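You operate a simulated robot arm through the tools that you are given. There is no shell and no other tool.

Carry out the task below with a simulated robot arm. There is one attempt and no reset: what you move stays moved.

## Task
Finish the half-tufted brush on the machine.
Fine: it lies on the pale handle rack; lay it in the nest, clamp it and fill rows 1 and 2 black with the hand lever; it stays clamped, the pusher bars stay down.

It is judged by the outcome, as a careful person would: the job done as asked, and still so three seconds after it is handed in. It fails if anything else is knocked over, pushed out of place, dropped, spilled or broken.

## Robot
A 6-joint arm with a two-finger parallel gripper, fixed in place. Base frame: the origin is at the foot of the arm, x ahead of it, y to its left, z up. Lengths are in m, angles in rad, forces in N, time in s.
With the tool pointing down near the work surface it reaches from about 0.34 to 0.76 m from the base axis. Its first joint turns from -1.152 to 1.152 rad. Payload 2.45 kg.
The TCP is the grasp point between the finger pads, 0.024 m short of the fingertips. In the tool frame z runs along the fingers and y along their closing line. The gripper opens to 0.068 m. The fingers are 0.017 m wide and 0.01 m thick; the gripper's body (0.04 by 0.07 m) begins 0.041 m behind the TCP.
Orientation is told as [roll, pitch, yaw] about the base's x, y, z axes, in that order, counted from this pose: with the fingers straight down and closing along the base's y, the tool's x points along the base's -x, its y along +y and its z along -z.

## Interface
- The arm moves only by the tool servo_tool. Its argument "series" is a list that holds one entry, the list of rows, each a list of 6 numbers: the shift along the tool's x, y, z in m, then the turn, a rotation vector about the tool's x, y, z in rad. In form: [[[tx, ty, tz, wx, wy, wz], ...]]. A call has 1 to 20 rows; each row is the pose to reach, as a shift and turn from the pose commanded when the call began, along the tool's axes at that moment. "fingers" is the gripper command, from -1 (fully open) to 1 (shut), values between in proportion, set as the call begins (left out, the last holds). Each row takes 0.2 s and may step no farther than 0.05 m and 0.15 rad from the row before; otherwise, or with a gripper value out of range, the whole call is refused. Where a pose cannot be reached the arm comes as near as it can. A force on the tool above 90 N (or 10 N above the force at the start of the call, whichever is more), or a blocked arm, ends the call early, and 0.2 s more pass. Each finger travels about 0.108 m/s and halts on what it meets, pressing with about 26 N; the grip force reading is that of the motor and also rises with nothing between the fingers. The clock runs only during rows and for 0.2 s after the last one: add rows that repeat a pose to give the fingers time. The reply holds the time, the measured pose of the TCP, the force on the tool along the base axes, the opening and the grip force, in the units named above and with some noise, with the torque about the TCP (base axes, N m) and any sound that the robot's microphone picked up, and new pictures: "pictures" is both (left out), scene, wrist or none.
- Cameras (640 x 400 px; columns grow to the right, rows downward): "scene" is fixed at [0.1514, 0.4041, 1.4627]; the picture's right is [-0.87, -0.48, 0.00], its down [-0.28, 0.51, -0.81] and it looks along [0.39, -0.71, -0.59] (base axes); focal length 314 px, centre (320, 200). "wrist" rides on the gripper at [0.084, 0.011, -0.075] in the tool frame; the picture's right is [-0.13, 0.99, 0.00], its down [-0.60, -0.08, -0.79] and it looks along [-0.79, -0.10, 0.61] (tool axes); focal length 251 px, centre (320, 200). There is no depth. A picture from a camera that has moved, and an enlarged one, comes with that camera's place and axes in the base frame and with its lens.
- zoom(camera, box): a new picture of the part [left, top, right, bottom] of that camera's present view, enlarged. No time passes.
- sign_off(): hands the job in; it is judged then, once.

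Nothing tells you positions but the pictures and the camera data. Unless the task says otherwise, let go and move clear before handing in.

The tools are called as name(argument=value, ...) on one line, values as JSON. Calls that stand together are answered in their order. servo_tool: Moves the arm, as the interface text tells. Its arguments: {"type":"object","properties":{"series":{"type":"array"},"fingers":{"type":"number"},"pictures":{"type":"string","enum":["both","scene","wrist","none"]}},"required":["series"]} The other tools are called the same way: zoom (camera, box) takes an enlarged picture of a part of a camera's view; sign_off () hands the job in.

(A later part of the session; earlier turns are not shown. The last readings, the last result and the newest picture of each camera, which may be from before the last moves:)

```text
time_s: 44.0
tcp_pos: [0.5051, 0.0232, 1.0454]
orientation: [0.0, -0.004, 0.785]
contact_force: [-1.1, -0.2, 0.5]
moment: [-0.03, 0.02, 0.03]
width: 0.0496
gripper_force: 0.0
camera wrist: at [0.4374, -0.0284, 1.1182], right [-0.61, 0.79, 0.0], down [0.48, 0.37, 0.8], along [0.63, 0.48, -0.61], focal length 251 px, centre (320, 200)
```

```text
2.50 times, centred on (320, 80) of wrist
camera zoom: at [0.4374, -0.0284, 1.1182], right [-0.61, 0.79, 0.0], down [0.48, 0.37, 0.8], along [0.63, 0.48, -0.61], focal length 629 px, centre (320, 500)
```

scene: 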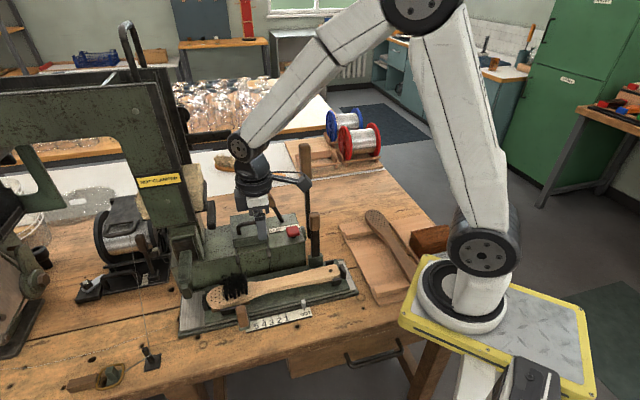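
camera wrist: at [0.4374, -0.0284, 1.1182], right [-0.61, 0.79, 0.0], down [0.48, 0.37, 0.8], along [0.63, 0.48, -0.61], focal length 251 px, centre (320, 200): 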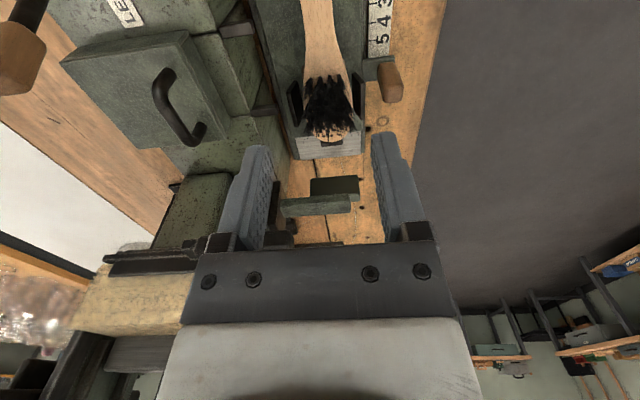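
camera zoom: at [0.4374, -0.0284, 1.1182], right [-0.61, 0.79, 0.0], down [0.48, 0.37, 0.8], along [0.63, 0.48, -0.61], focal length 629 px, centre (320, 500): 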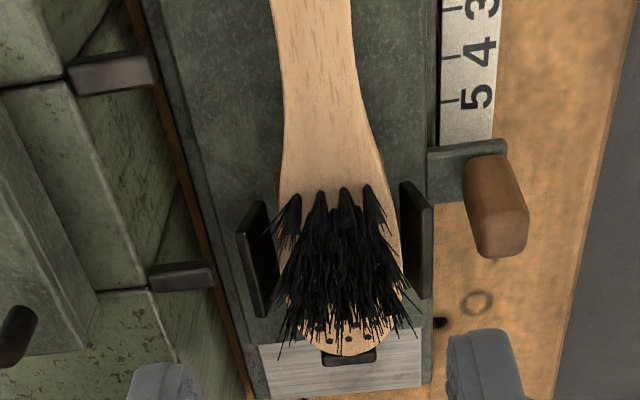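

The brush lies properly in the nest. Next I want a close front view of the clamp lever to judge how it swings, so I go there at a safe height with yaw −45°.

servo_tool(series=[[[0.01, 0.01, -0.02, 0, 0, 0.131], [0.025, 0.02, -0.03, 0, 0, 0.262], [0.04, 0.03, -0.03, 0, 0, 0.393], [0.055, 0.04, -0.03, 0, 0, 0.524], [0.07, 0.05, -0.03, 0, 0, 0.655], [0.085, 0.06, -0.03, 0, 0, 0.786], [0.1, 0.07, -0.03, 0, 0, 0.917], [0.115, 0.08, -0.03, 0, 0, 1.048], [0.13, 0.09, -0.02, 0, 0, 1.179], [0.14, 0.095, 0.0, 0, 0, 1.31], [0.145, 0.1, 0.02, 0, 0, 1.441], [0.145, 0.1, 0.04, 0, 0, 1.571], [0.145, 0.1, 0.04, 0, 0, 1.571]]])

zoom(camera="wrist", box=[200, 0, 440, 240])

```text
time_s: 46.8
tcp_pos: [0.3537, -0.0116, 1.0052]
orientation: [0.001, -0.001, -0.789]
contact_force: [-0.7, 0.5, 0.0]
moment: [-0.02, -0.02, 0.01]
width: 0.0493
gripper_force: 0.0
out of reach, approached as far as the arm can: row 10, 11, 12, 13
camera wrist: at [0.3018, 0.056, 1.0793], right [0.79, 0.61, 0.0], down [0.37, -0.49, 0.79], along [0.48, -0.63, -0.61], focal length 251 px, centre (320, 200)
```

scene: 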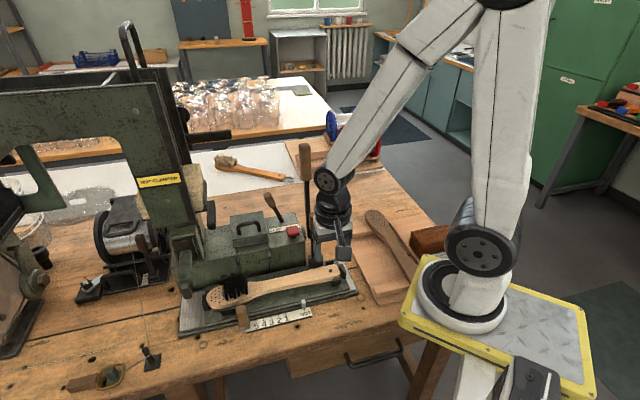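
wrist: 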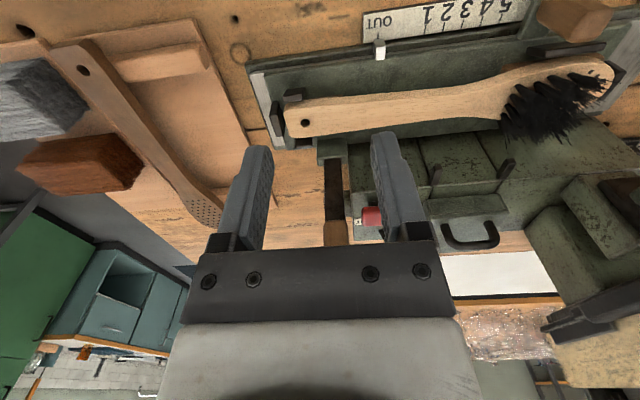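

```text
1.67 times, centred on (320, 120) of wrist
camera zoom: at [0.3018, 0.056, 1.0793], right [0.79, 0.61, 0.0], down [0.37, -0.49, 0.79], along [0.48, -0.63, -0.61], focal length 419 px, centre (320, 333)
```

zoom: 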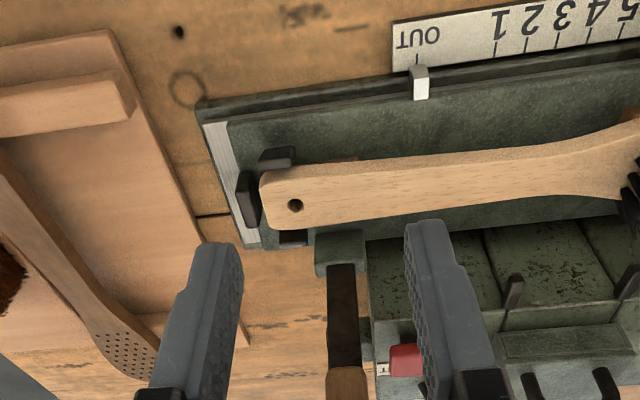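

The clamp lever stands upright right behind the brush handle, so it should fold forward over it. I'll open the gripper fully and move up and back toward it in a first small step.

servo_tool(series=[[[-0.01, 0, -0.02, 0, 0, -0.002], [-0.035, 0, -0.035, 0, 0, -0.002], [-0.072, 0, -0.035, 0, 0, -0.002], [-0.072, 0, -0.035, 0, 0, -0.002]]], fingers=-1, pictures="wrist")

zoom(camera="wrist", box=[220, 0, 420, 240])

```text
time_s: 47.8
tcp_pos: [0.4071, -0.0621, 1.0379]
orientation: [0.004, 0.001, -0.785]
contact_force: [0.4, 0.3, -1.4]
moment: [0.03, 0.0, -0.03]
width: 0.068
gripper_force: 0.0
camera wrist: at [0.3546, 0.0056, 1.1124], right [0.79, 0.61, 0.0], down [0.37, -0.48, 0.79], along [0.49, -0.63, -0.61], focal length 251 px, centre (320, 200)
```

wrist: 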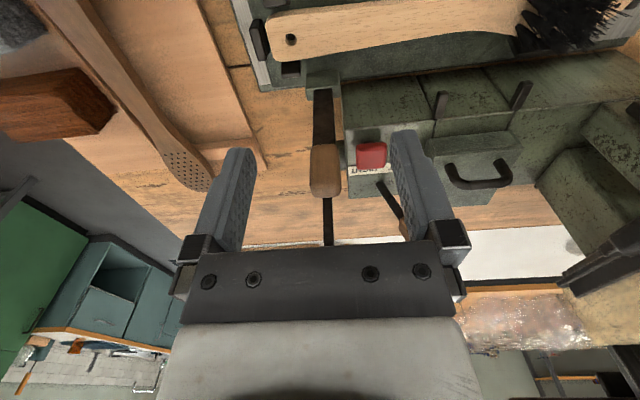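

```text
1.67 times, centred on (320, 120) of wrist
camera zoom: at [0.3546, 0.0056, 1.1124], right [0.79, 0.61, 0.0], down [0.37, -0.48, 0.79], along [0.49, -0.63, -0.61], focal length 419 px, centre (320, 333)
```

zoom: 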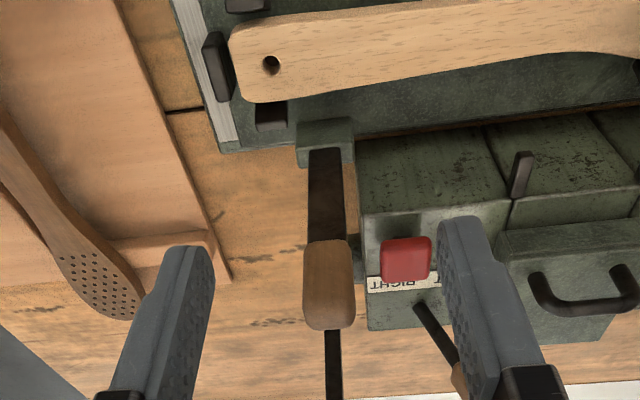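

The lever's handle top is at u≈0.240, v≈−0.397, z≈0.99. I'll move over it and lower the open fingers to either side of the wooden handle.

servo_tool(series=[[[-0.03, -0.0045, 0, 0, 0, 0], [-0.055, -0.0045, 0, 0, 0, 0], [-0.0642, -0.0045, 0, 0, 0, 0], [-0.0642, -0.0045, 0.02, 0, 0, 0], [-0.0642, -0.0045, 0.045, 0, 0, 0], [-0.0642, -0.0045, 0.068, 0, 0, 0], [-0.0642, -0.0045, 0.068, 0, 0, 0]]])

zoom(camera="wrist", box=[200, 80, 440, 250])

zoom(camera="scene", box=[250, 150, 390, 290])

```text
time_s: 49.4
tcp_pos: [0.4483, -0.1117, 0.9701]
orientation: [0.004, 0.0, -0.786]
contact_force: [0.3, -0.3, -0.4]
moment: [-0.03, 0.0, 0.01]
width: 0.0679
gripper_force: 0.1
camera wrist: at [0.3954, -0.0438, 1.0451], right [0.79, 0.61, 0.0], down [0.37, -0.48, 0.79], along [0.48, -0.63, -0.61], focal length 251 px, centre (320, 200)
```

scene: 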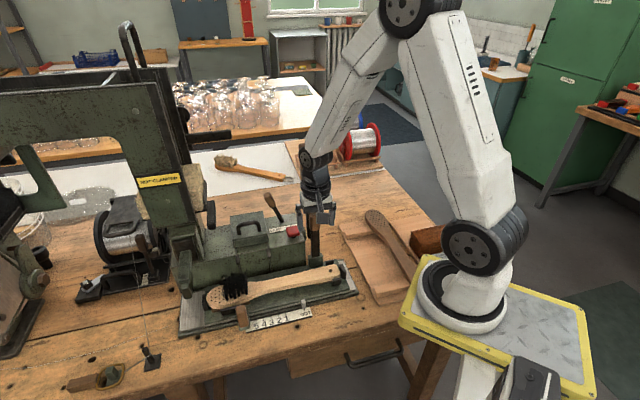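
wrist: 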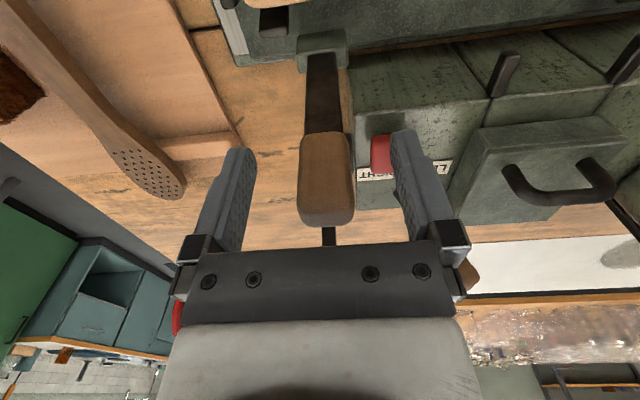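

```text
2.35 times, centred on (320, 165) of wrist
camera zoom: at [0.3954, -0.0438, 1.0451], right [0.79, 0.61, 0.0], down [0.37, -0.48, 0.79], along [0.48, -0.63, -0.61], focal length 592 px, centre (320, 282)
```

zoom: 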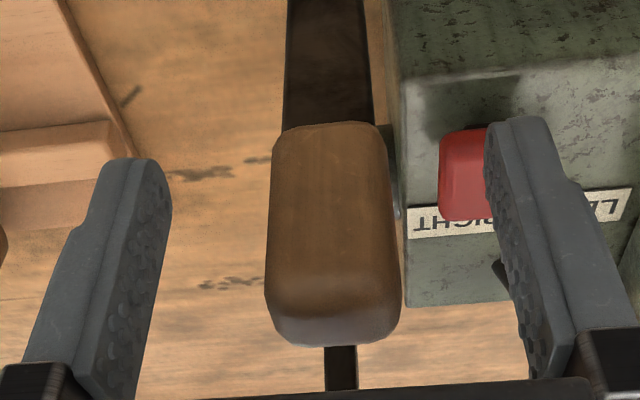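

```text
2.86 times, centred on (320, 220) of scene
camera zoom: at [0.1514, 0.4041, 1.4627], right [-0.87, -0.48, 0.0], down [-0.28, 0.51, -0.81], along [0.39, -0.71, -0.59], focal length 898 px, centre (320, 143)
```

zoom: 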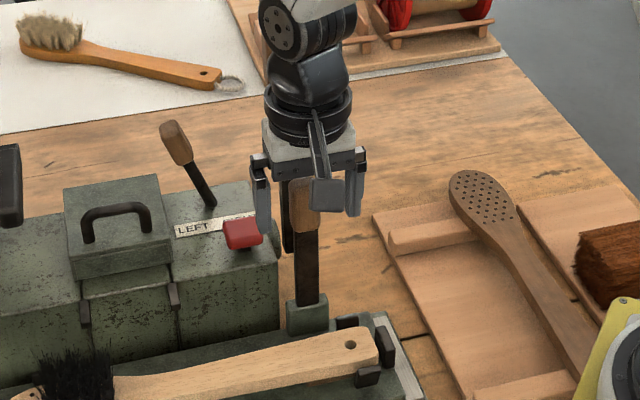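

The wooden clamp handle is between the fingers. I'll close on it.

servo_tool(series=[[[0, 0, 0, 0, 0, 0], [0, 0, 0, 0, 0, 0], [0, 0, 0, 0, 0, 0]]], fingers=1, pictures="none")

```text
time_s: 50.2
tcp_pos: [0.449, -0.1103, 0.9713]
orientation: [0.002, -0.002, -0.786]
contact_force: [15.8, 18.7, -9.2]
moment: [-0.37, 0.62, 0.08]
width: 0.0259
gripper_force: 41.0
```

Gripped (25.9 mm), but with ~24 N sideways along +u, so the grip is a bit off-centre. I'll ease the tool 2 mm that way.

servo_tool(series=[[[0, 0.001, 0, 0, 0, 0], [0, 0.002, 0, 0, 0, 0], [0, 0.002, 0, 0, 0, 0]]], pictures="none")

```text
time_s: 51.0
tcp_pos: [0.4486, -0.1103, 0.9705]
orientation: [0.002, 0.002, -0.785]
contact_force: [12.3, 0.9, -32.1]
moment: [-0.98, -0.27, 0.13]
width: 0.0259
gripper_force: 41.1
```

servo_tool(series=[[[0, 0, 0, 0, 0, 0], [0, 0, 0, 0, 0, 0], [0, 0, 0, 0, 0, 0]]])

zoom(camera="wrist", box=[200, 80, 440, 250])

```text
time_s: 51.8
tcp_pos: [0.4488, -0.1085, 0.971]
orientation: [0.001, 0.003, -0.786]
contact_force: [6.8, -2.4, -36.2]
moment: [-0.8, -0.22, 0.07]
width: 0.026
gripper_force: 41.5
camera wrist: at [0.3965, -0.0424, 1.0457], right [0.79, 0.61, 0.0], down [0.37, -0.49, 0.79], along [0.48, -0.63, -0.61], focal length 251 px, centre (320, 200)
```

scene: 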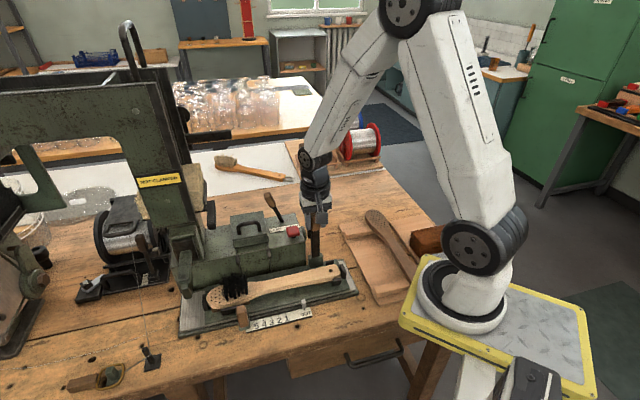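
wrist: 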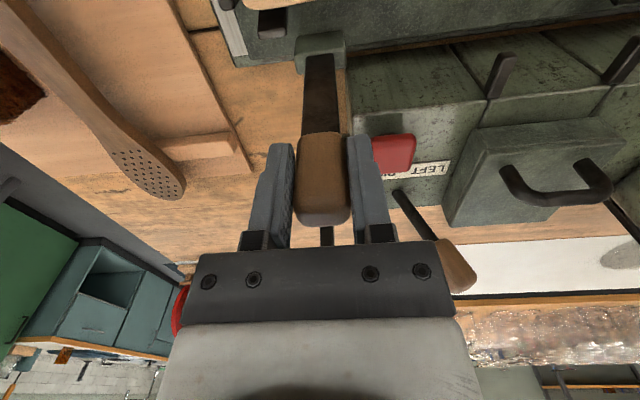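

```text
2.35 times, centred on (320, 165) of wrist
camera zoom: at [0.3965, -0.0424, 1.0457], right [0.79, 0.61, 0.0], down [0.37, -0.49, 0.79], along [0.48, -0.63, -0.61], focal length 592 px, centre (320, 282)
```

zoom: 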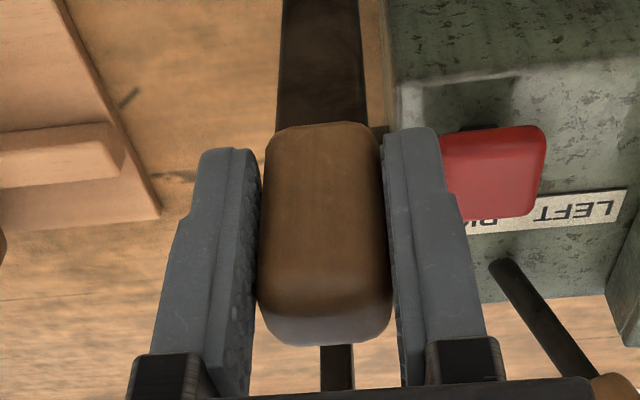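

The handle is held with the lever undisturbed. I'll try a small forward (front-ward) swing of about 10° to see whether the lever gives.

servo_tool(series=[[[0.008, 0, 0.0, 0, 0, 0], [0.016, 0, 0.001, 0, 0, 0], [0.024, 0, 0.002, 0, 0, 0], [0.024, 0, 0.002, 0, 0, 0]]])

zoom(camera="scene", box=[250, 150, 390, 290])

```text
time_s: 52.8
tcp_pos: [0.4347, -0.0932, 0.9723]
orientation: [0.008, -0.005, -0.785]
contact_force: [1.5, -9.3, 23.2]
moment: [-1.6, -0.47, 0.17]
width: 0.0259
gripper_force: 41.2
camera wrist: at [0.3811, -0.0257, 1.0462], right [0.79, 0.61, 0.01], down [0.36, -0.48, 0.8], along [0.49, -0.63, -0.61], focal length 251 px, centre (320, 200)
```

scene: 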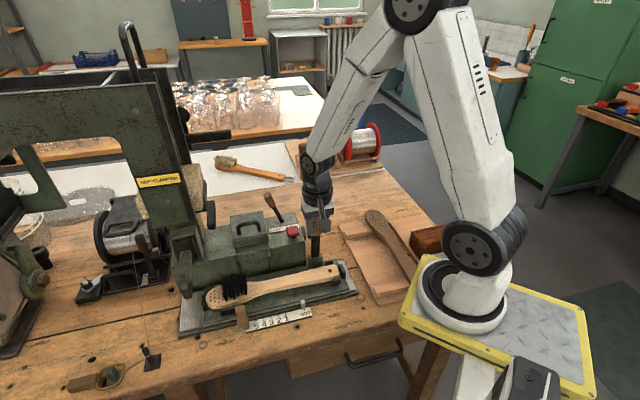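
wrist: 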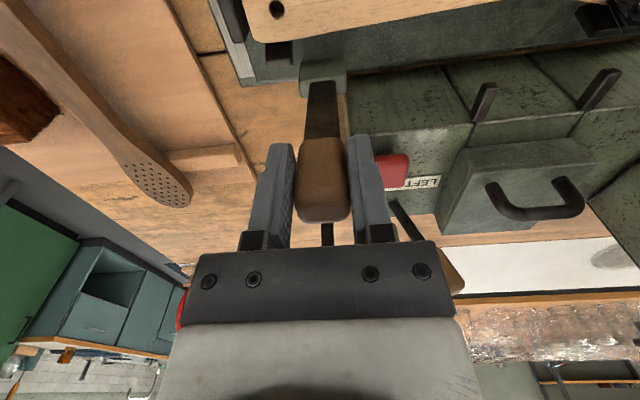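

```text
2.86 times, centred on (320, 220) of scene
camera zoom: at [0.1511, 0.404, 1.4628], right [-0.87, -0.48, 0.0], down [-0.28, 0.51, -0.81], along [0.39, -0.71, -0.59], focal length 898 px, centre (320, 143)
```

zoom: 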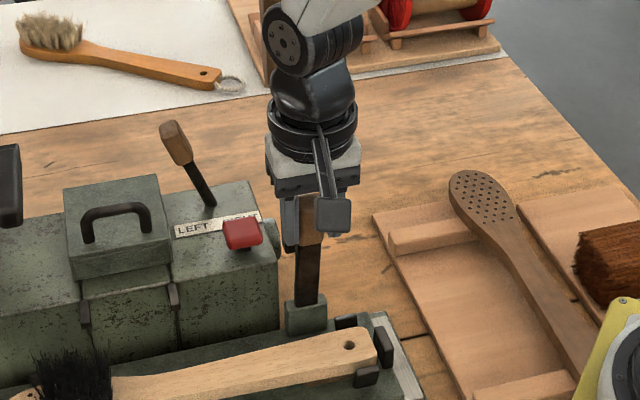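

The lever swings forward with the gripper at low force. I'll follow its arc further in small steps.

servo_tool(series=[[[0.0075, 0, 0.0015, 0, 0, 0], [0.0155, 0, 0.0032, 0, 0, 0], [0.0235, 0, 0.0056, 0, 0, 0], [0.0316, 0, 0.0086, 0, 0, 0], [0.0316, 0, 0.0086, 0, 0, 0]]], pictures="scene")

```text
time_s: 54.0
tcp_pos: [0.4104, -0.0714, 0.9616]
orientation: [0.003, 0.0, -0.786]
contact_force: [9.4, -13.3, -12.2]
moment: [-0.86, -0.66, 0.06]
width: 0.0258
gripper_force: 40.9
```

scene: 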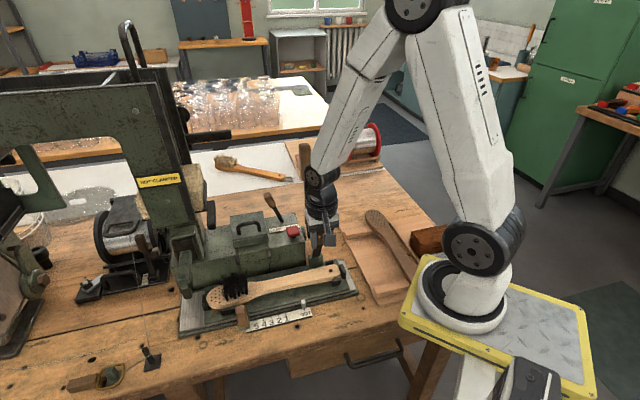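

servo_tool(series=[[[0.0101, 0, 0.0043, 0, 0, 0], [0.0217, 0, 0.0103, 0, 0, 0], [0.0327, 0, 0.0173, 0, 0, 0], [0.0431, 0, 0.0253, 0, 0, 0], [0.0528, 0, 0.0341, 0, 0, 0], [0.0528, 0, 0.0341, 0, 0, 0]]])

zoom(camera="scene", box=[250, 190, 390, 310])

```text
time_s: 55.4
tcp_pos: [0.3748, -0.0324, 0.9273]
orientation: [0.004, -0.002, -0.785]
contact_force: [10.7, -18.7, -6.5]
moment: [-0.71, -0.64, 0.03]
width: 0.0259
gripper_force: 40.8
camera wrist: at [0.3214, 0.0344, 1.0013], right [0.79, 0.61, 0.0], down [0.37, -0.48, 0.79], along [0.49, -0.63, -0.61], focal length 251 px, centre (320, 200)
```

scene: 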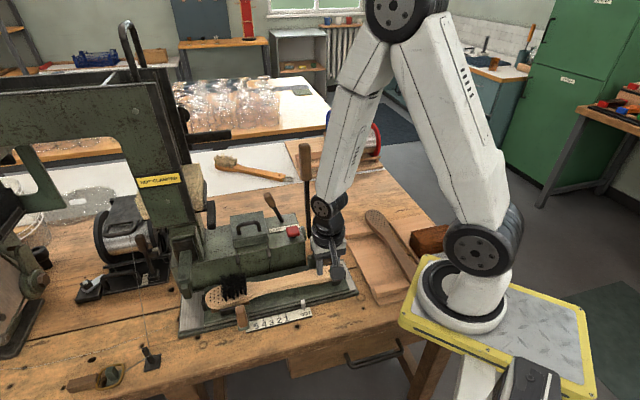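
wrist: 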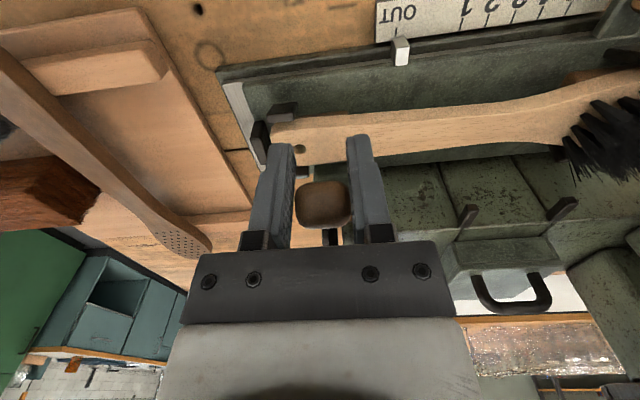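

```text
3.33 times, centred on (320, 250) of scene
camera zoom: at [0.1518, 0.4036, 1.4628], right [-0.87, -0.48, 0.0], down [-0.28, 0.51, -0.81], along [0.39, -0.71, -0.59], focal length 1048 px, centre (320, 33)
```

zoom: 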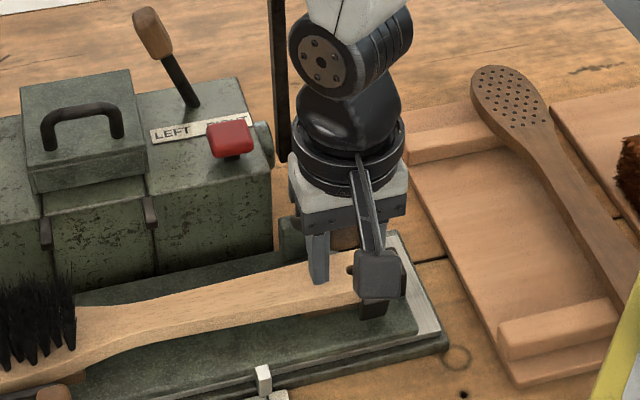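

The lever follows a 151 mm arc and is now at about 45°. I'll continue to about 60° and check the force and pictures.

servo_tool(series=[[[0.0049, 0, 0.005, 0, 0, 0], [0.0095, 0, 0.0102, 0, 0, 0], [0.0137, 0, 0.0155, 0, 0, 0], [0.0175, 0, 0.0207, 0, 0, 0], [0.0212, 0, 0.0262, 0, 0, 0], [0.0246, 0, 0.0318, 0, 0, 0], [0.0246, 0, 0.0318, 0, 0, 0]]])

zoom(camera="scene", box=[250, 210, 390, 330])

```text
time_s: 57.0
tcp_pos: [0.3569, -0.0138, 0.8969]
orientation: [0.004, 0.0, -0.789]
contact_force: [14.0, -21.7, -4.2]
moment: [-0.64, -0.34, -0.11]
width: 0.0254
gripper_force: 41.0
camera wrist: at [0.3042, 0.0526, 0.9699], right [0.79, 0.61, 0.01], down [0.37, -0.48, 0.79], along [0.49, -0.63, -0.61], focal length 251 px, centre (320, 200)
```

scene: 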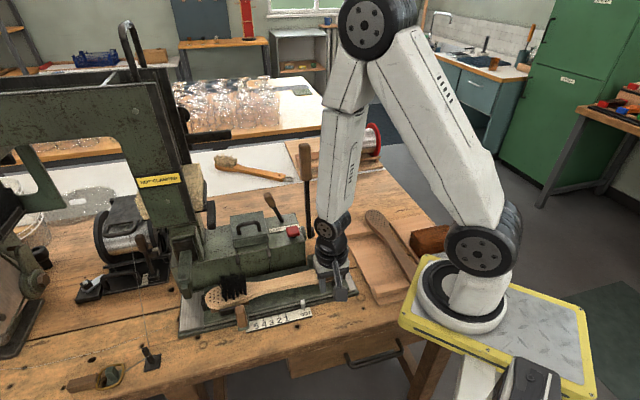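
wrist: 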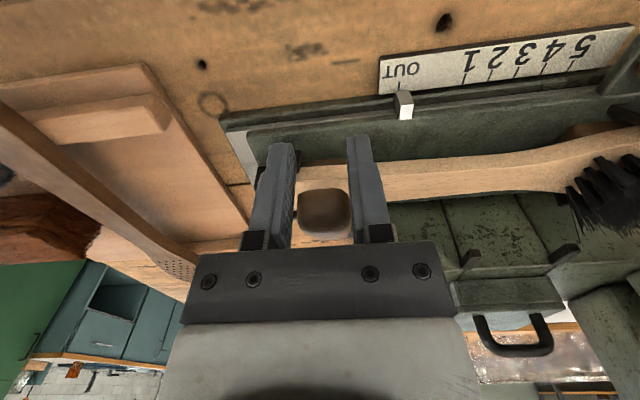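

```text
3.33 times, centred on (320, 270) of scene
camera zoom: at [0.1518, 0.4036, 1.4629], right [-0.87, -0.48, 0.0], down [-0.28, 0.51, -0.81], along [0.39, -0.71, -0.59], focal length 1048 px, centre (320, -33)
```

zoom: 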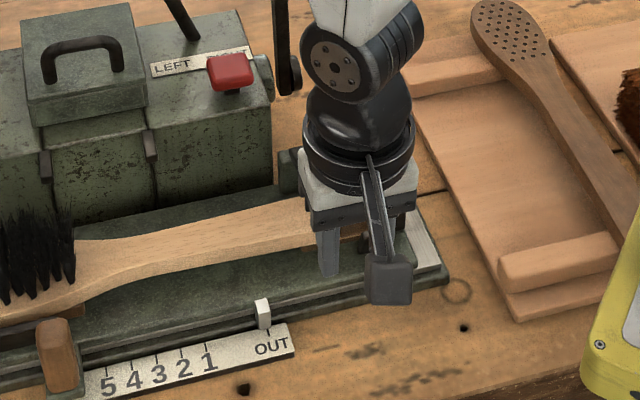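

servo_tool(series=[[[0.003, 0, 0.0063, 0, 0, 0], [0.0059, 0, 0.0128, 0, 0, 0], [0.0085, 0, 0.0188, 0, 0, 0], [0.0109, 0, 0.025, 0, 0, 0], [0.0109, 0, 0.025, 0, 0, 0]]])

zoom(camera="scene", box=[250, 210, 390, 330])

zoom(camera="scene", box=[120, 160, 200, 220])

```text
time_s: 58.2
tcp_pos: [0.3487, -0.0078, 0.8706]
orientation: [0.006, -0.001, -0.786]
contact_force: [15.7, -23.8, -2.4]
moment: [-0.4, -0.32, -0.01]
width: 0.0252
gripper_force: 40.4
camera wrist: at [0.296, 0.0602, 0.9445], right [0.79, 0.61, 0.0], down [0.37, -0.48, 0.79], along [0.49, -0.63, -0.61], focal length 251 px, centre (320, 200)
```

scene: 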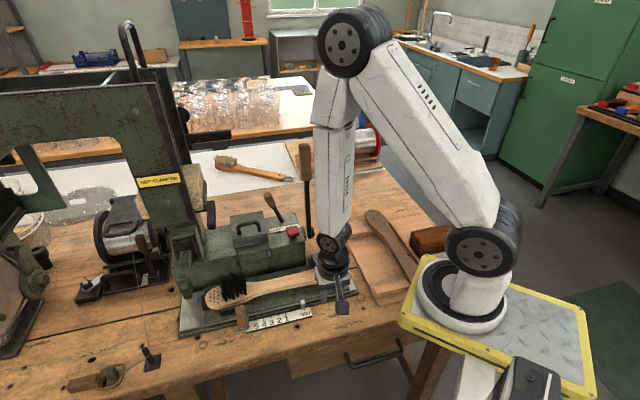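
wrist: 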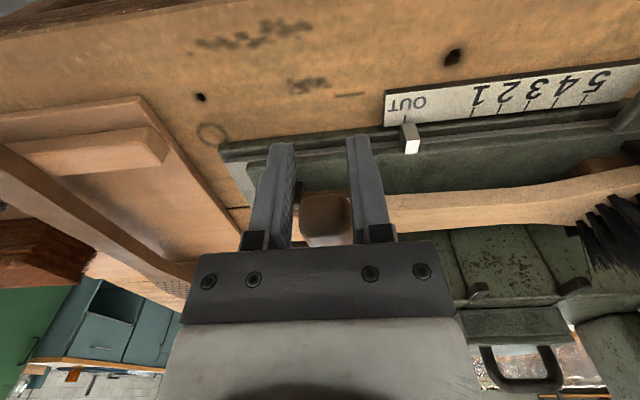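

```text
3.33 times, centred on (320, 270) of scene
camera zoom: at [0.1518, 0.4035, 1.4629], right [-0.87, -0.48, 0.0], down [-0.28, 0.51, -0.81], along [0.39, -0.71, -0.59], focal length 1048 px, centre (320, -33)
```

zoom: 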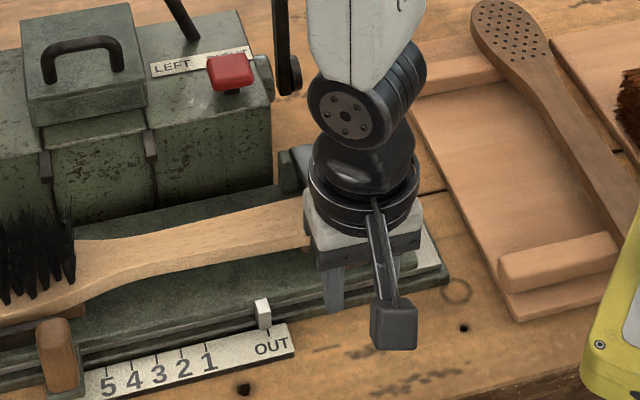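

```text
6.67 times, centred on (160, 190) of scene
camera zoom: at [0.1518, 0.4035, 1.4629], right [-0.87, -0.48, 0.0], down [-0.28, 0.51, -0.81], along [0.39, -0.71, -0.59], focal length 2097 px, centre (1387, 267)
```

zoom: 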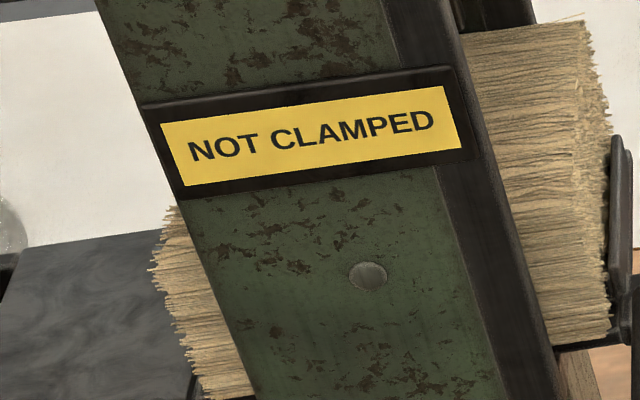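

servo_tool(series=[[[0.002, 0, 0.006, 0, 0, 0], [0.0039, 0, 0.0115, 0, 0, 0], [0.0054, 0, 0.018, 0, 0, 0], [0.0067, 0, 0.0244, 0, 0, 0], [0.0067, 0, 0.0244, 0, 0, 0]]])

zoom(camera="scene", box=[120, 160, 200, 220])

zoom(camera="wrist", box=[200, 100, 440, 260])

```text
time_s: 59.4
tcp_pos: [0.3429, -0.0026, 0.8469]
orientation: [0.002, 0.0, -0.786]
contact_force: [-0.8, -0.2, 0.1]
moment: [0.0, 0.01, 0.01]
width: 0.0
gripper_force: 23.8
camera wrist: at [0.2903, 0.0653, 0.9203], right [0.79, 0.61, 0.0], down [0.37, -0.48, 0.79], along [0.48, -0.63, -0.61], focal length 251 px, centre (320, 200)
```

scene: 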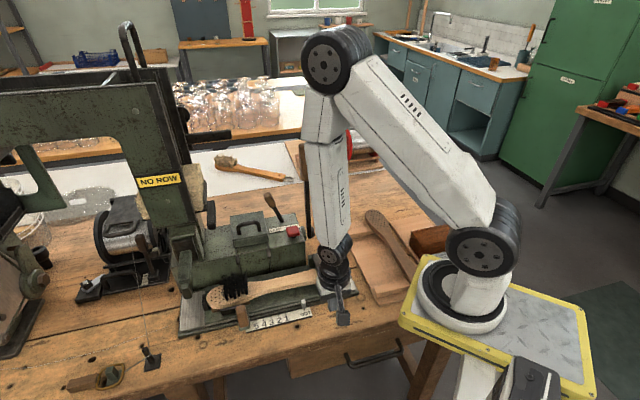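
wrist: 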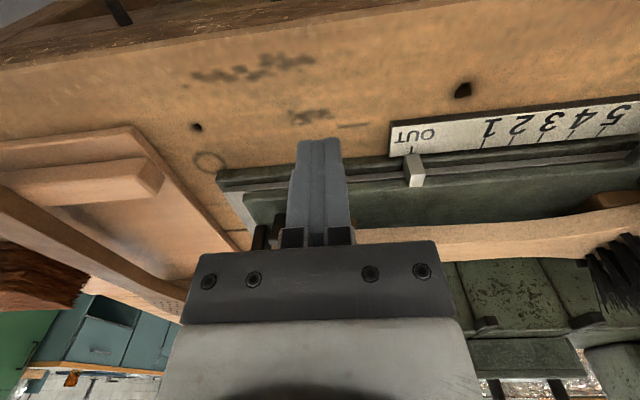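

```text
6.67 times, centred on (160, 190) of scene
camera zoom: at [0.1514, 0.4041, 1.4627], right [-0.87, -0.48, 0.0], down [-0.28, 0.51, -0.81], along [0.39, -0.71, -0.59], focal length 2097 px, centre (1387, 267)
```

zoom: 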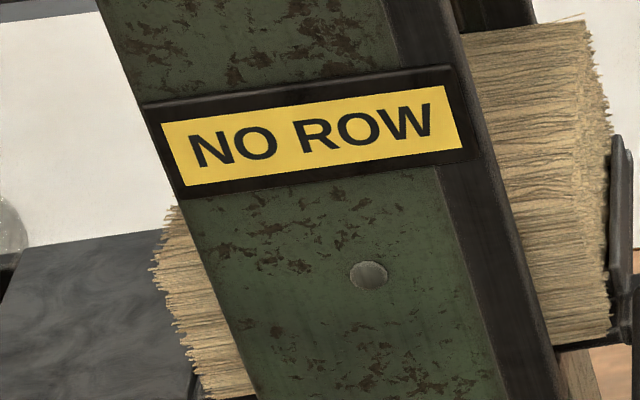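

```text
2.50 times, centred on (320, 180) of wrist
camera zoom: at [0.2903, 0.0653, 0.9203], right [0.79, 0.61, 0.0], down [0.37, -0.48, 0.79], along [0.48, -0.63, -0.61], focal length 629 px, centre (320, 250)
```

zoom: 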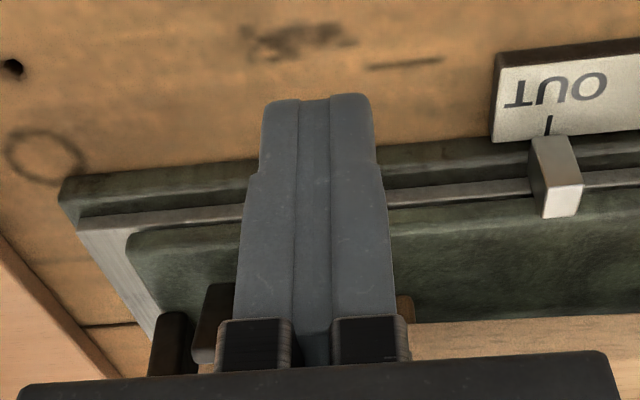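

The sign changed to "NO ROW", so the clamp has engaged and the handle slipped out of the fingers. Let me see where the clamp lever went.

zoom(camera="scene", box=[270, 220, 390, 330])

zoom(camera="wrist", box=[180, 120, 300, 260])

```text
3.64 times, centred on (330, 275) of scene
camera zoom: at [0.1514, 0.4041, 1.4627], right [-0.87, -0.48, 0.0], down [-0.28, 0.51, -0.81], along [0.39, -0.71, -0.59], focal length 1144 px, centre (284, -73)
```

zoom: 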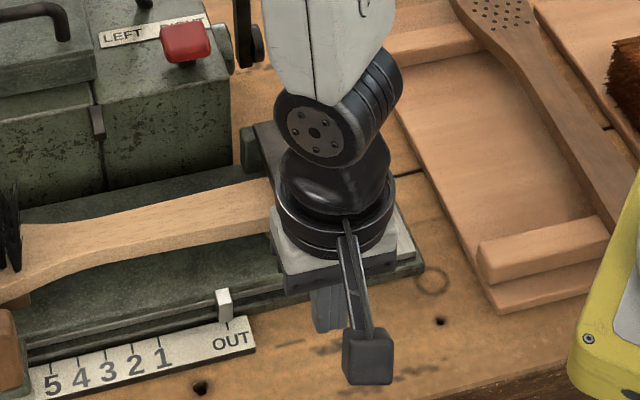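

```text
2.86 times, centred on (240, 190) of wrist
camera zoom: at [0.2903, 0.0653, 0.9203], right [0.79, 0.61, 0.0], down [0.37, -0.48, 0.79], along [0.48, -0.63, -0.61], focal length 718 px, centre (549, 229)
```

zoom: 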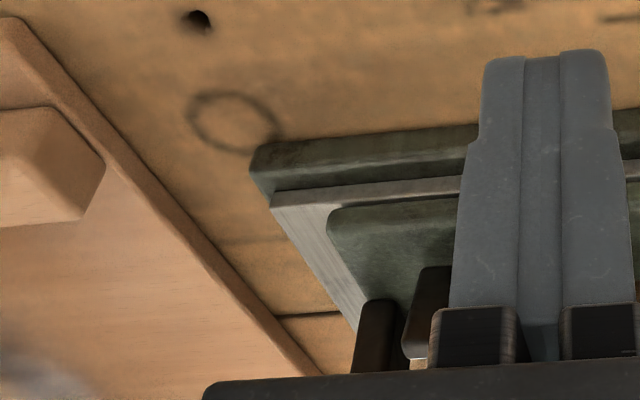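

servo_tool(series=[[[0, 0, -0.01, 0, 0, 0], [0, 0, -0.03, 0, 0, 0], [0, 0, -0.06, 0, 0, 0], [0, 0, -0.1, 0, 0, 0], [0, 0, -0.14, 0, 0, 0], [0, 0, -0.14, 0, 0, 0]]])

zoom(camera="scene", box=[250, 220, 390, 330])

zoom(camera="wrist", box=[200, 40, 440, 240])

```text
time_s: 60.8
tcp_pos: [0.3562, -0.0017, 0.9877]
orientation: [0.002, 0.002, -0.785]
contact_force: [-1.4, -0.6, -1.3]
moment: [-0.01, -0.03, -0.02]
width: 0.0
gripper_force: 23.7
out of reach, approached as far as the arm can: row 4, 5, 6
camera wrist: at [0.3027, 0.0657, 1.0617], right [0.79, 0.61, 0.0], down [0.37, -0.48, 0.79], along [0.48, -0.63, -0.61], focal length 251 px, centre (320, 200)
```

scene: 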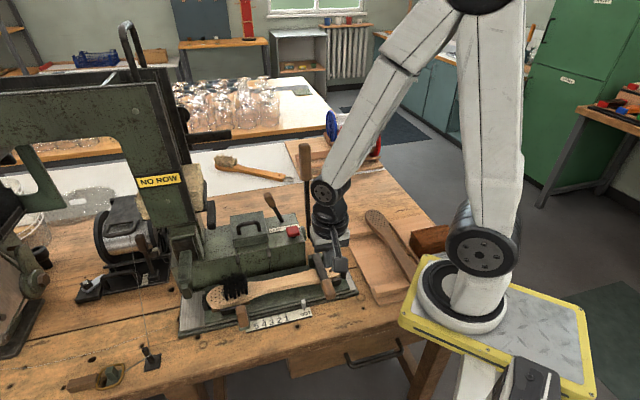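
wrist: 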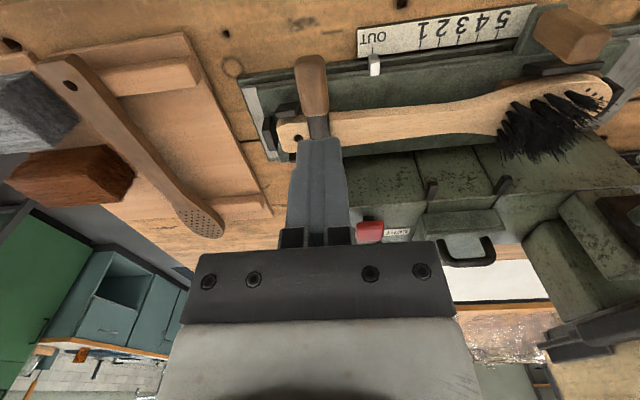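

```text
3.64 times, centred on (320, 275) of scene
camera zoom: at [0.1514, 0.4041, 1.4627], right [-0.87, -0.48, 0.0], down [-0.28, 0.51, -0.81], along [0.39, -0.71, -0.59], focal length 1144 px, centre (320, -73)
```

zoom: 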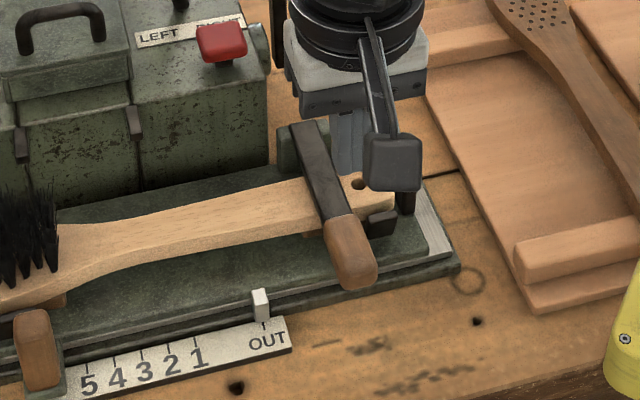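

```text
2.00 times, centred on (320, 140) of wrist
camera zoom: at [0.3027, 0.0657, 1.0617], right [0.79, 0.61, 0.0], down [0.37, -0.48, 0.79], along [0.48, -0.63, -0.61], focal length 503 px, centre (320, 320)
```

zoom: 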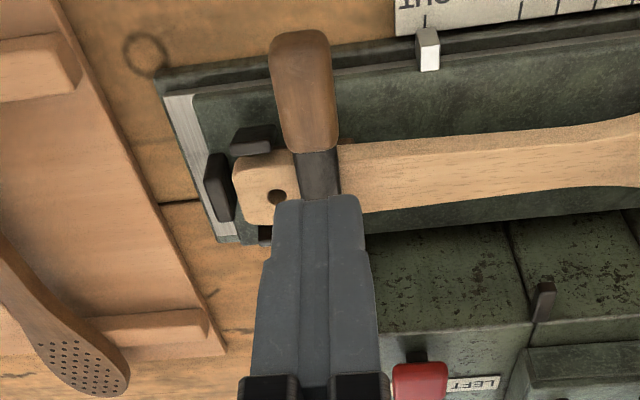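

The clamp lever now lies across the brush handle and the sign asks for a row. Next I go to the carriage knob: open the fingers and look at it from above.

servo_tool(series=[[[0.001, 0.035, -0.01, 0, 0, 0], [0.002, 0.08, -0.01, 0, 0, 0], [0.003, 0.125, -0.01, 0, 0, 0], [0.003, 0.165, -0.005, 0, 0, 0], [0.003, 0.1923, 0, 0, 0, 0], [0.003, 0.1923, 0, 0, 0, 0]]], fingers=-1)

zoom(camera="wrist", box=[220, 20, 440, 170])

zoom(camera="wrist", box=[380, 60, 600, 260])

```text
time_s: 62.2
tcp_pos: [0.4904, 0.1358, 0.9871]
orientation: [0.004, 0.001, -0.784]
contact_force: [0.2, 0.2, -0.4]
moment: [0.0, -0.01, 0.01]
width: 0.0677
gripper_force: 0.0
camera wrist: at [0.4375, 0.2024, 1.0623], right [0.79, 0.61, 0.0], down [0.37, -0.48, 0.79], along [0.48, -0.63, -0.61], focal length 251 px, centre (320, 200)
```

scene: 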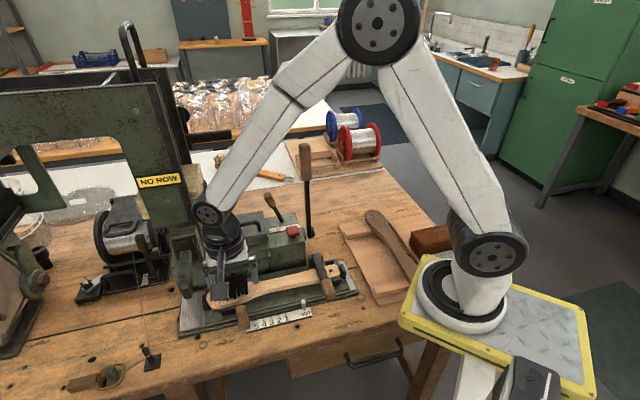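
wrist: 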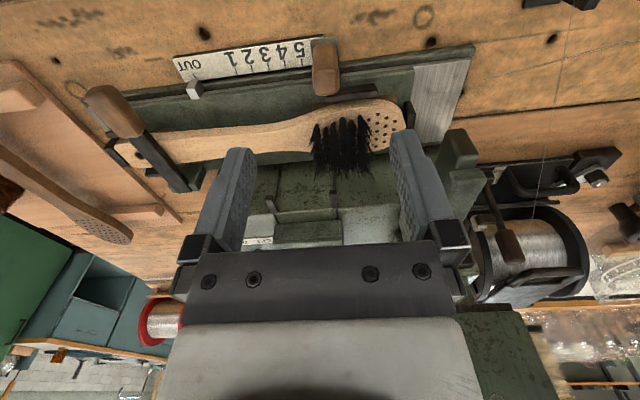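

```text
2.67 times, centred on (330, 95) of wrist
camera zoom: at [0.4375, 0.2024, 1.0623], right [0.79, 0.61, 0.0], down [0.37, -0.48, 0.79], along [0.48, -0.63, -0.61], focal length 670 px, centre (293, 480)
```

zoom: 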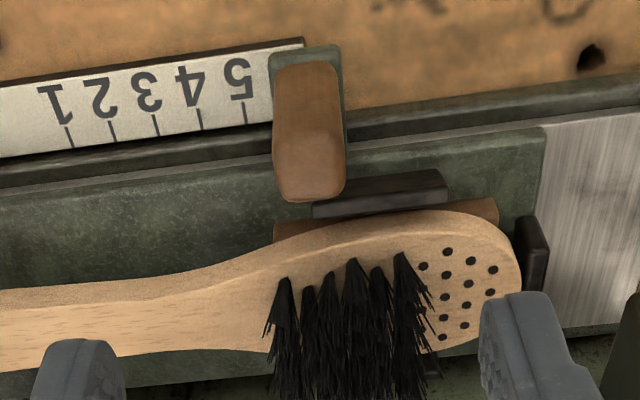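

```text
2.00 times, centred on (490, 160) of wrist
camera zoom: at [0.4375, 0.2024, 1.0623], right [0.79, 0.61, 0.0], down [0.37, -0.48, 0.79], along [0.48, -0.63, -0.61], focal length 503 px, centre (-20, 280)
```

zoom: 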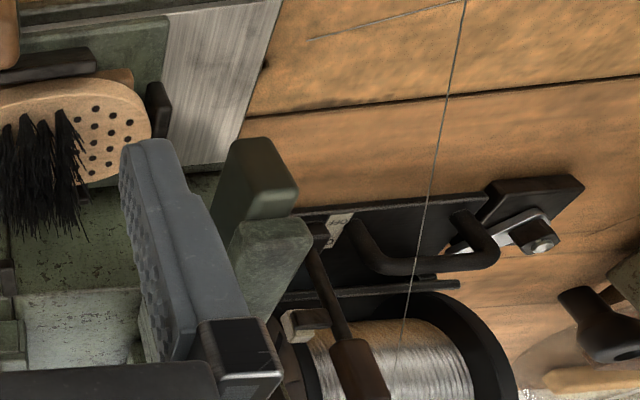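

The knob's top is at about u=0.444, v=−0.272, z≈0.86. I'll come down over it with the fingers partly open.

servo_tool(series=[[[-0.009, 0.001, 0.03, 0, 0, 0], [-0.0173, 0.0012, 0.065, 0, 0, 0], [-0.0173, 0.0012, 0.085, 0, 0, 0], [-0.0173, 0.0012, 0.085, 0, 0, 0]]], fingers=-0.35)

zoom(camera="wrist", box=[200, 60, 440, 240])

zoom(camera="scene", box=[170, 220, 300, 340])

```text
time_s: 63.2
tcp_pos: [0.5035, 0.1228, 0.9047]
orientation: [0.003, 0.001, -0.786]
contact_force: [0.5, -0.2, -0.3]
moment: [-0.03, 0.0, 0.01]
width: 0.0458
gripper_force: 0.1
camera wrist: at [0.4506, 0.1901, 0.9789], right [0.79, 0.61, 0.0], down [0.37, -0.48, 0.79], along [0.49, -0.63, -0.61], focal length 251 px, centre (320, 200)
```

scene: 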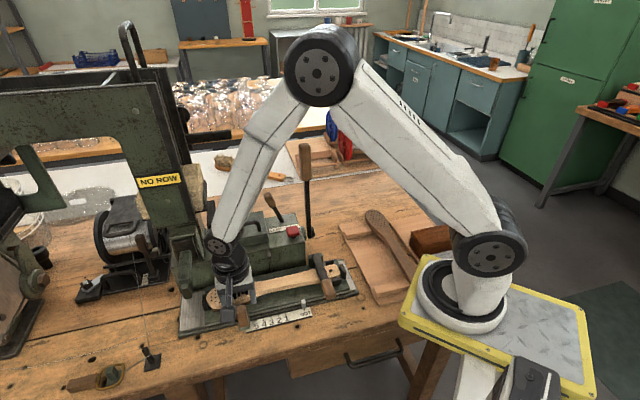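
wrist: 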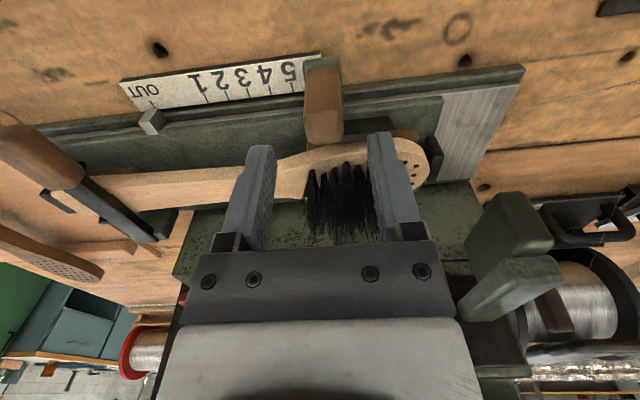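

```text
2.22 times, centred on (320, 150) of wrist
camera zoom: at [0.4506, 0.1901, 0.9789], right [0.79, 0.61, 0.0], down [0.37, -0.48, 0.79], along [0.49, -0.63, -0.61], focal length 559 px, centre (320, 311)
```

zoom: 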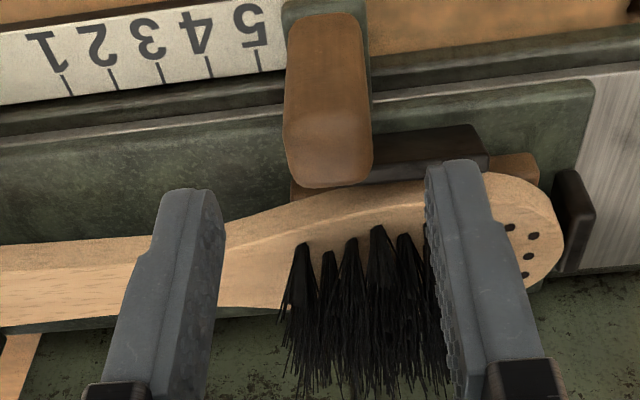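

```text
3.33 times, centred on (235, 280) of scene
camera zoom: at [0.1514, 0.4041, 1.4627], right [-0.87, -0.48, 0.0], down [-0.28, 0.51, -0.81], along [0.39, -0.71, -0.59], focal length 1048 px, centre (603, -67)
```

zoom: 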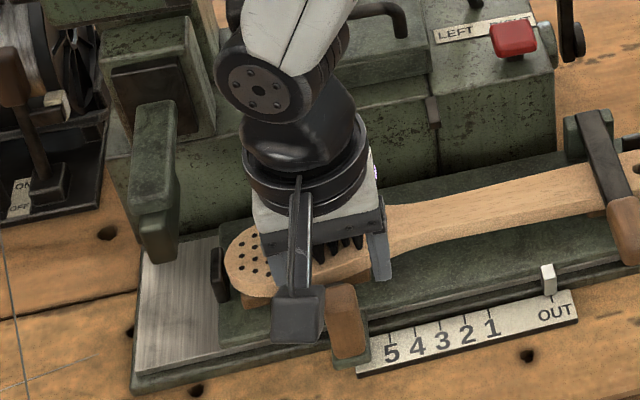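

The knob is under the tool centre. I'll descend over it and close.

servo_tool(series=[[[0, 0.0015, 0.015, 0, 0, 0], [0, 0.0015, 0.03, 0, 0, 0], [0, 0.0015, 0.043, 0, 0, 0], [0, 0.0015, 0.052, 0, 0, 0], [0, 0.0015, 0.052, 0, 0, 0]]], pictures="wrist")

zoom(camera="wrist", box=[200, 60, 440, 240])

```text
time_s: 64.4
tcp_pos: [0.5047, 0.1247, 0.8521]
orientation: [0.003, 0.0, -0.785]
contact_force: [0.0, 0.9, 0.5]
moment: [0.02, 0.0, -0.02]
width: 0.046
gripper_force: 0.0
camera wrist: at [0.4516, 0.1923, 0.9255], right [0.79, 0.61, 0.0], down [0.37, -0.48, 0.79], along [0.49, -0.63, -0.61], focal length 251 px, centre (320, 200)
```

wrist: 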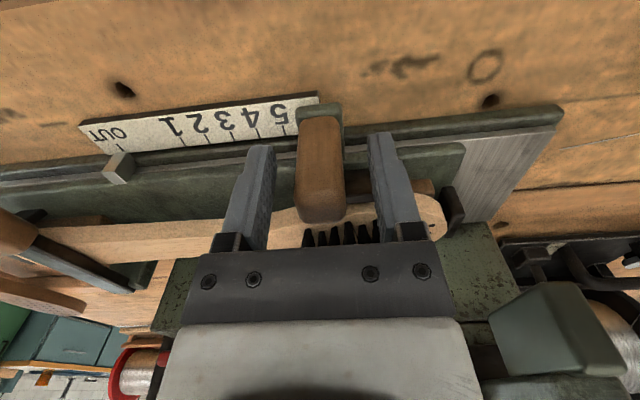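

```text
2.22 times, centred on (320, 150) of wrist
camera zoom: at [0.4516, 0.1923, 0.9255], right [0.79, 0.61, 0.0], down [0.37, -0.48, 0.79], along [0.49, -0.63, -0.61], focal length 559 px, centre (320, 311)
```

zoom: 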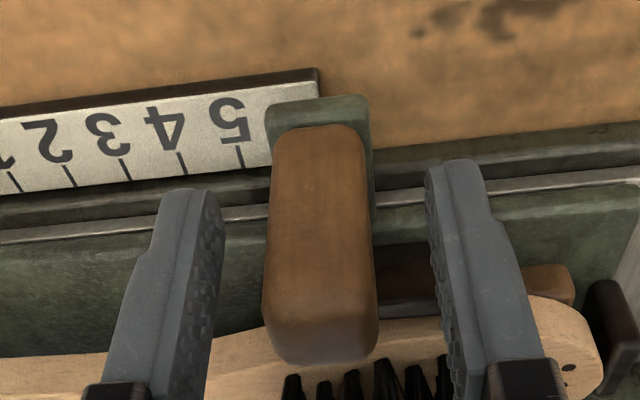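

servo_tool(series=[[[0, 0, 0, 0, 0, 0], [0, 0, 0, 0, 0, 0], [0, 0, 0, 0, 0, 0]]], fingers=1, pictures="none")

```text
time_s: 65.2
tcp_pos: [0.5043, 0.1249, 0.8524]
orientation: [0.003, -0.001, -0.784]
contact_force: [3.6, 1.7, -3.1]
moment: [-0.97, 0.62, 0.0]
width: 0.0219
gripper_force: 38.9
```

The knob is gripped (21.9 mm). I'll slide the carriage 2 cm toward row 1 and check how the pointer follows.

servo_tool(series=[[[0, 0.005, 0, 0, 0, 0], [0, 0.01, 0, 0, 0, 0], [0, 0.015, 0, 0, 0, 0], [0, 0.02, 0, 0, 0, 0], [0, 0.02, 0, 0, 0, 0]]])

zoom(camera="scene", box=[200, 280, 340, 340])

zoom(camera="wrist", box=[60, 60, 340, 240])

```text
time_s: 66.4
tcp_pos: [0.519, 0.1399, 0.8505]
orientation: [0.003, 0.0, -0.784]
contact_force: [2.3, -2.5, 6.9]
moment: [-0.34, 1.34, -0.12]
width: 0.022
gripper_force: 38.8
camera wrist: at [0.4658, 0.2066, 0.9255], right [0.79, 0.61, 0.0], down [0.37, -0.48, 0.79], along [0.48, -0.63, -0.61], focal length 251 px, centre (320, 200)
```

scene: 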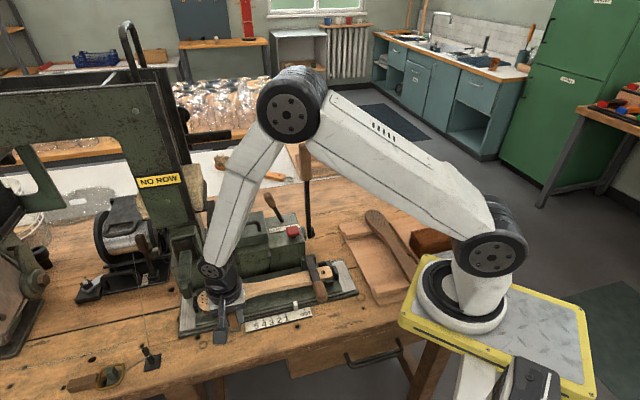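
wrist: 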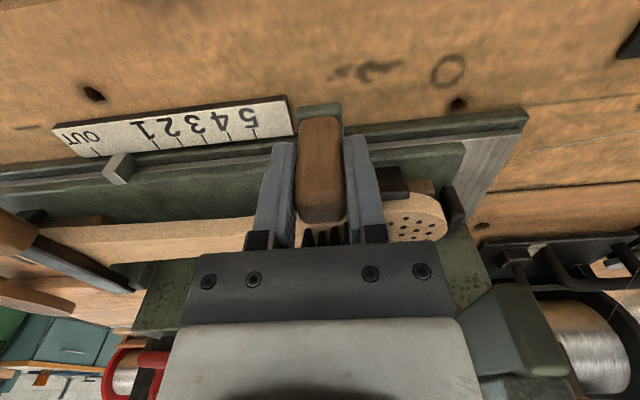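

```text
4.57 times, centred on (270, 310) of scene
camera zoom: at [0.1514, 0.404, 1.4628], right [-0.87, -0.48, 0.0], down [-0.28, 0.51, -0.81], along [0.39, -0.71, -0.59], focal length 1438 px, centre (549, -303)
```

zoom: 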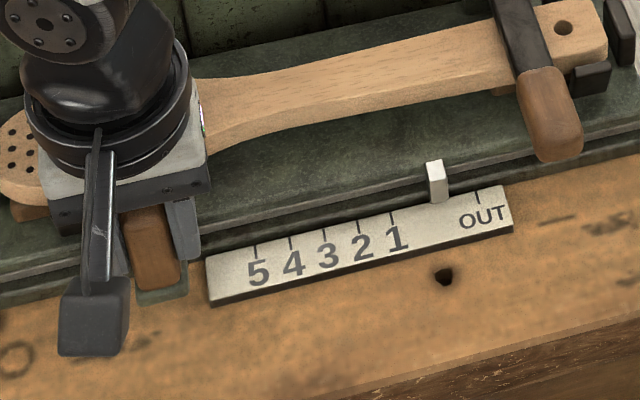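

```text
2.22 times, centred on (200, 150) of wrist
camera zoom: at [0.4658, 0.2066, 0.9255], right [0.79, 0.61, 0.0], down [0.37, -0.48, 0.79], along [0.48, -0.63, -0.61], focal length 559 px, centre (587, 311)
```

zoom: 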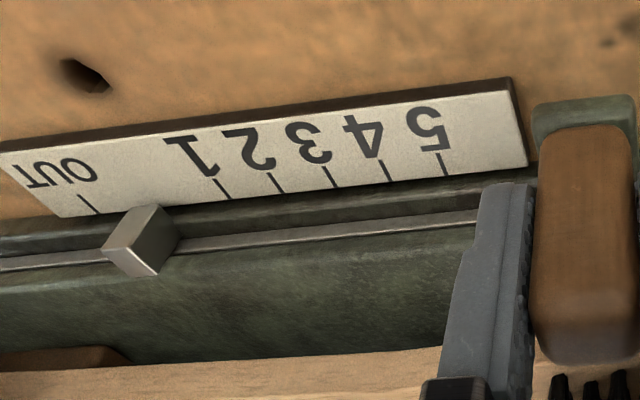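

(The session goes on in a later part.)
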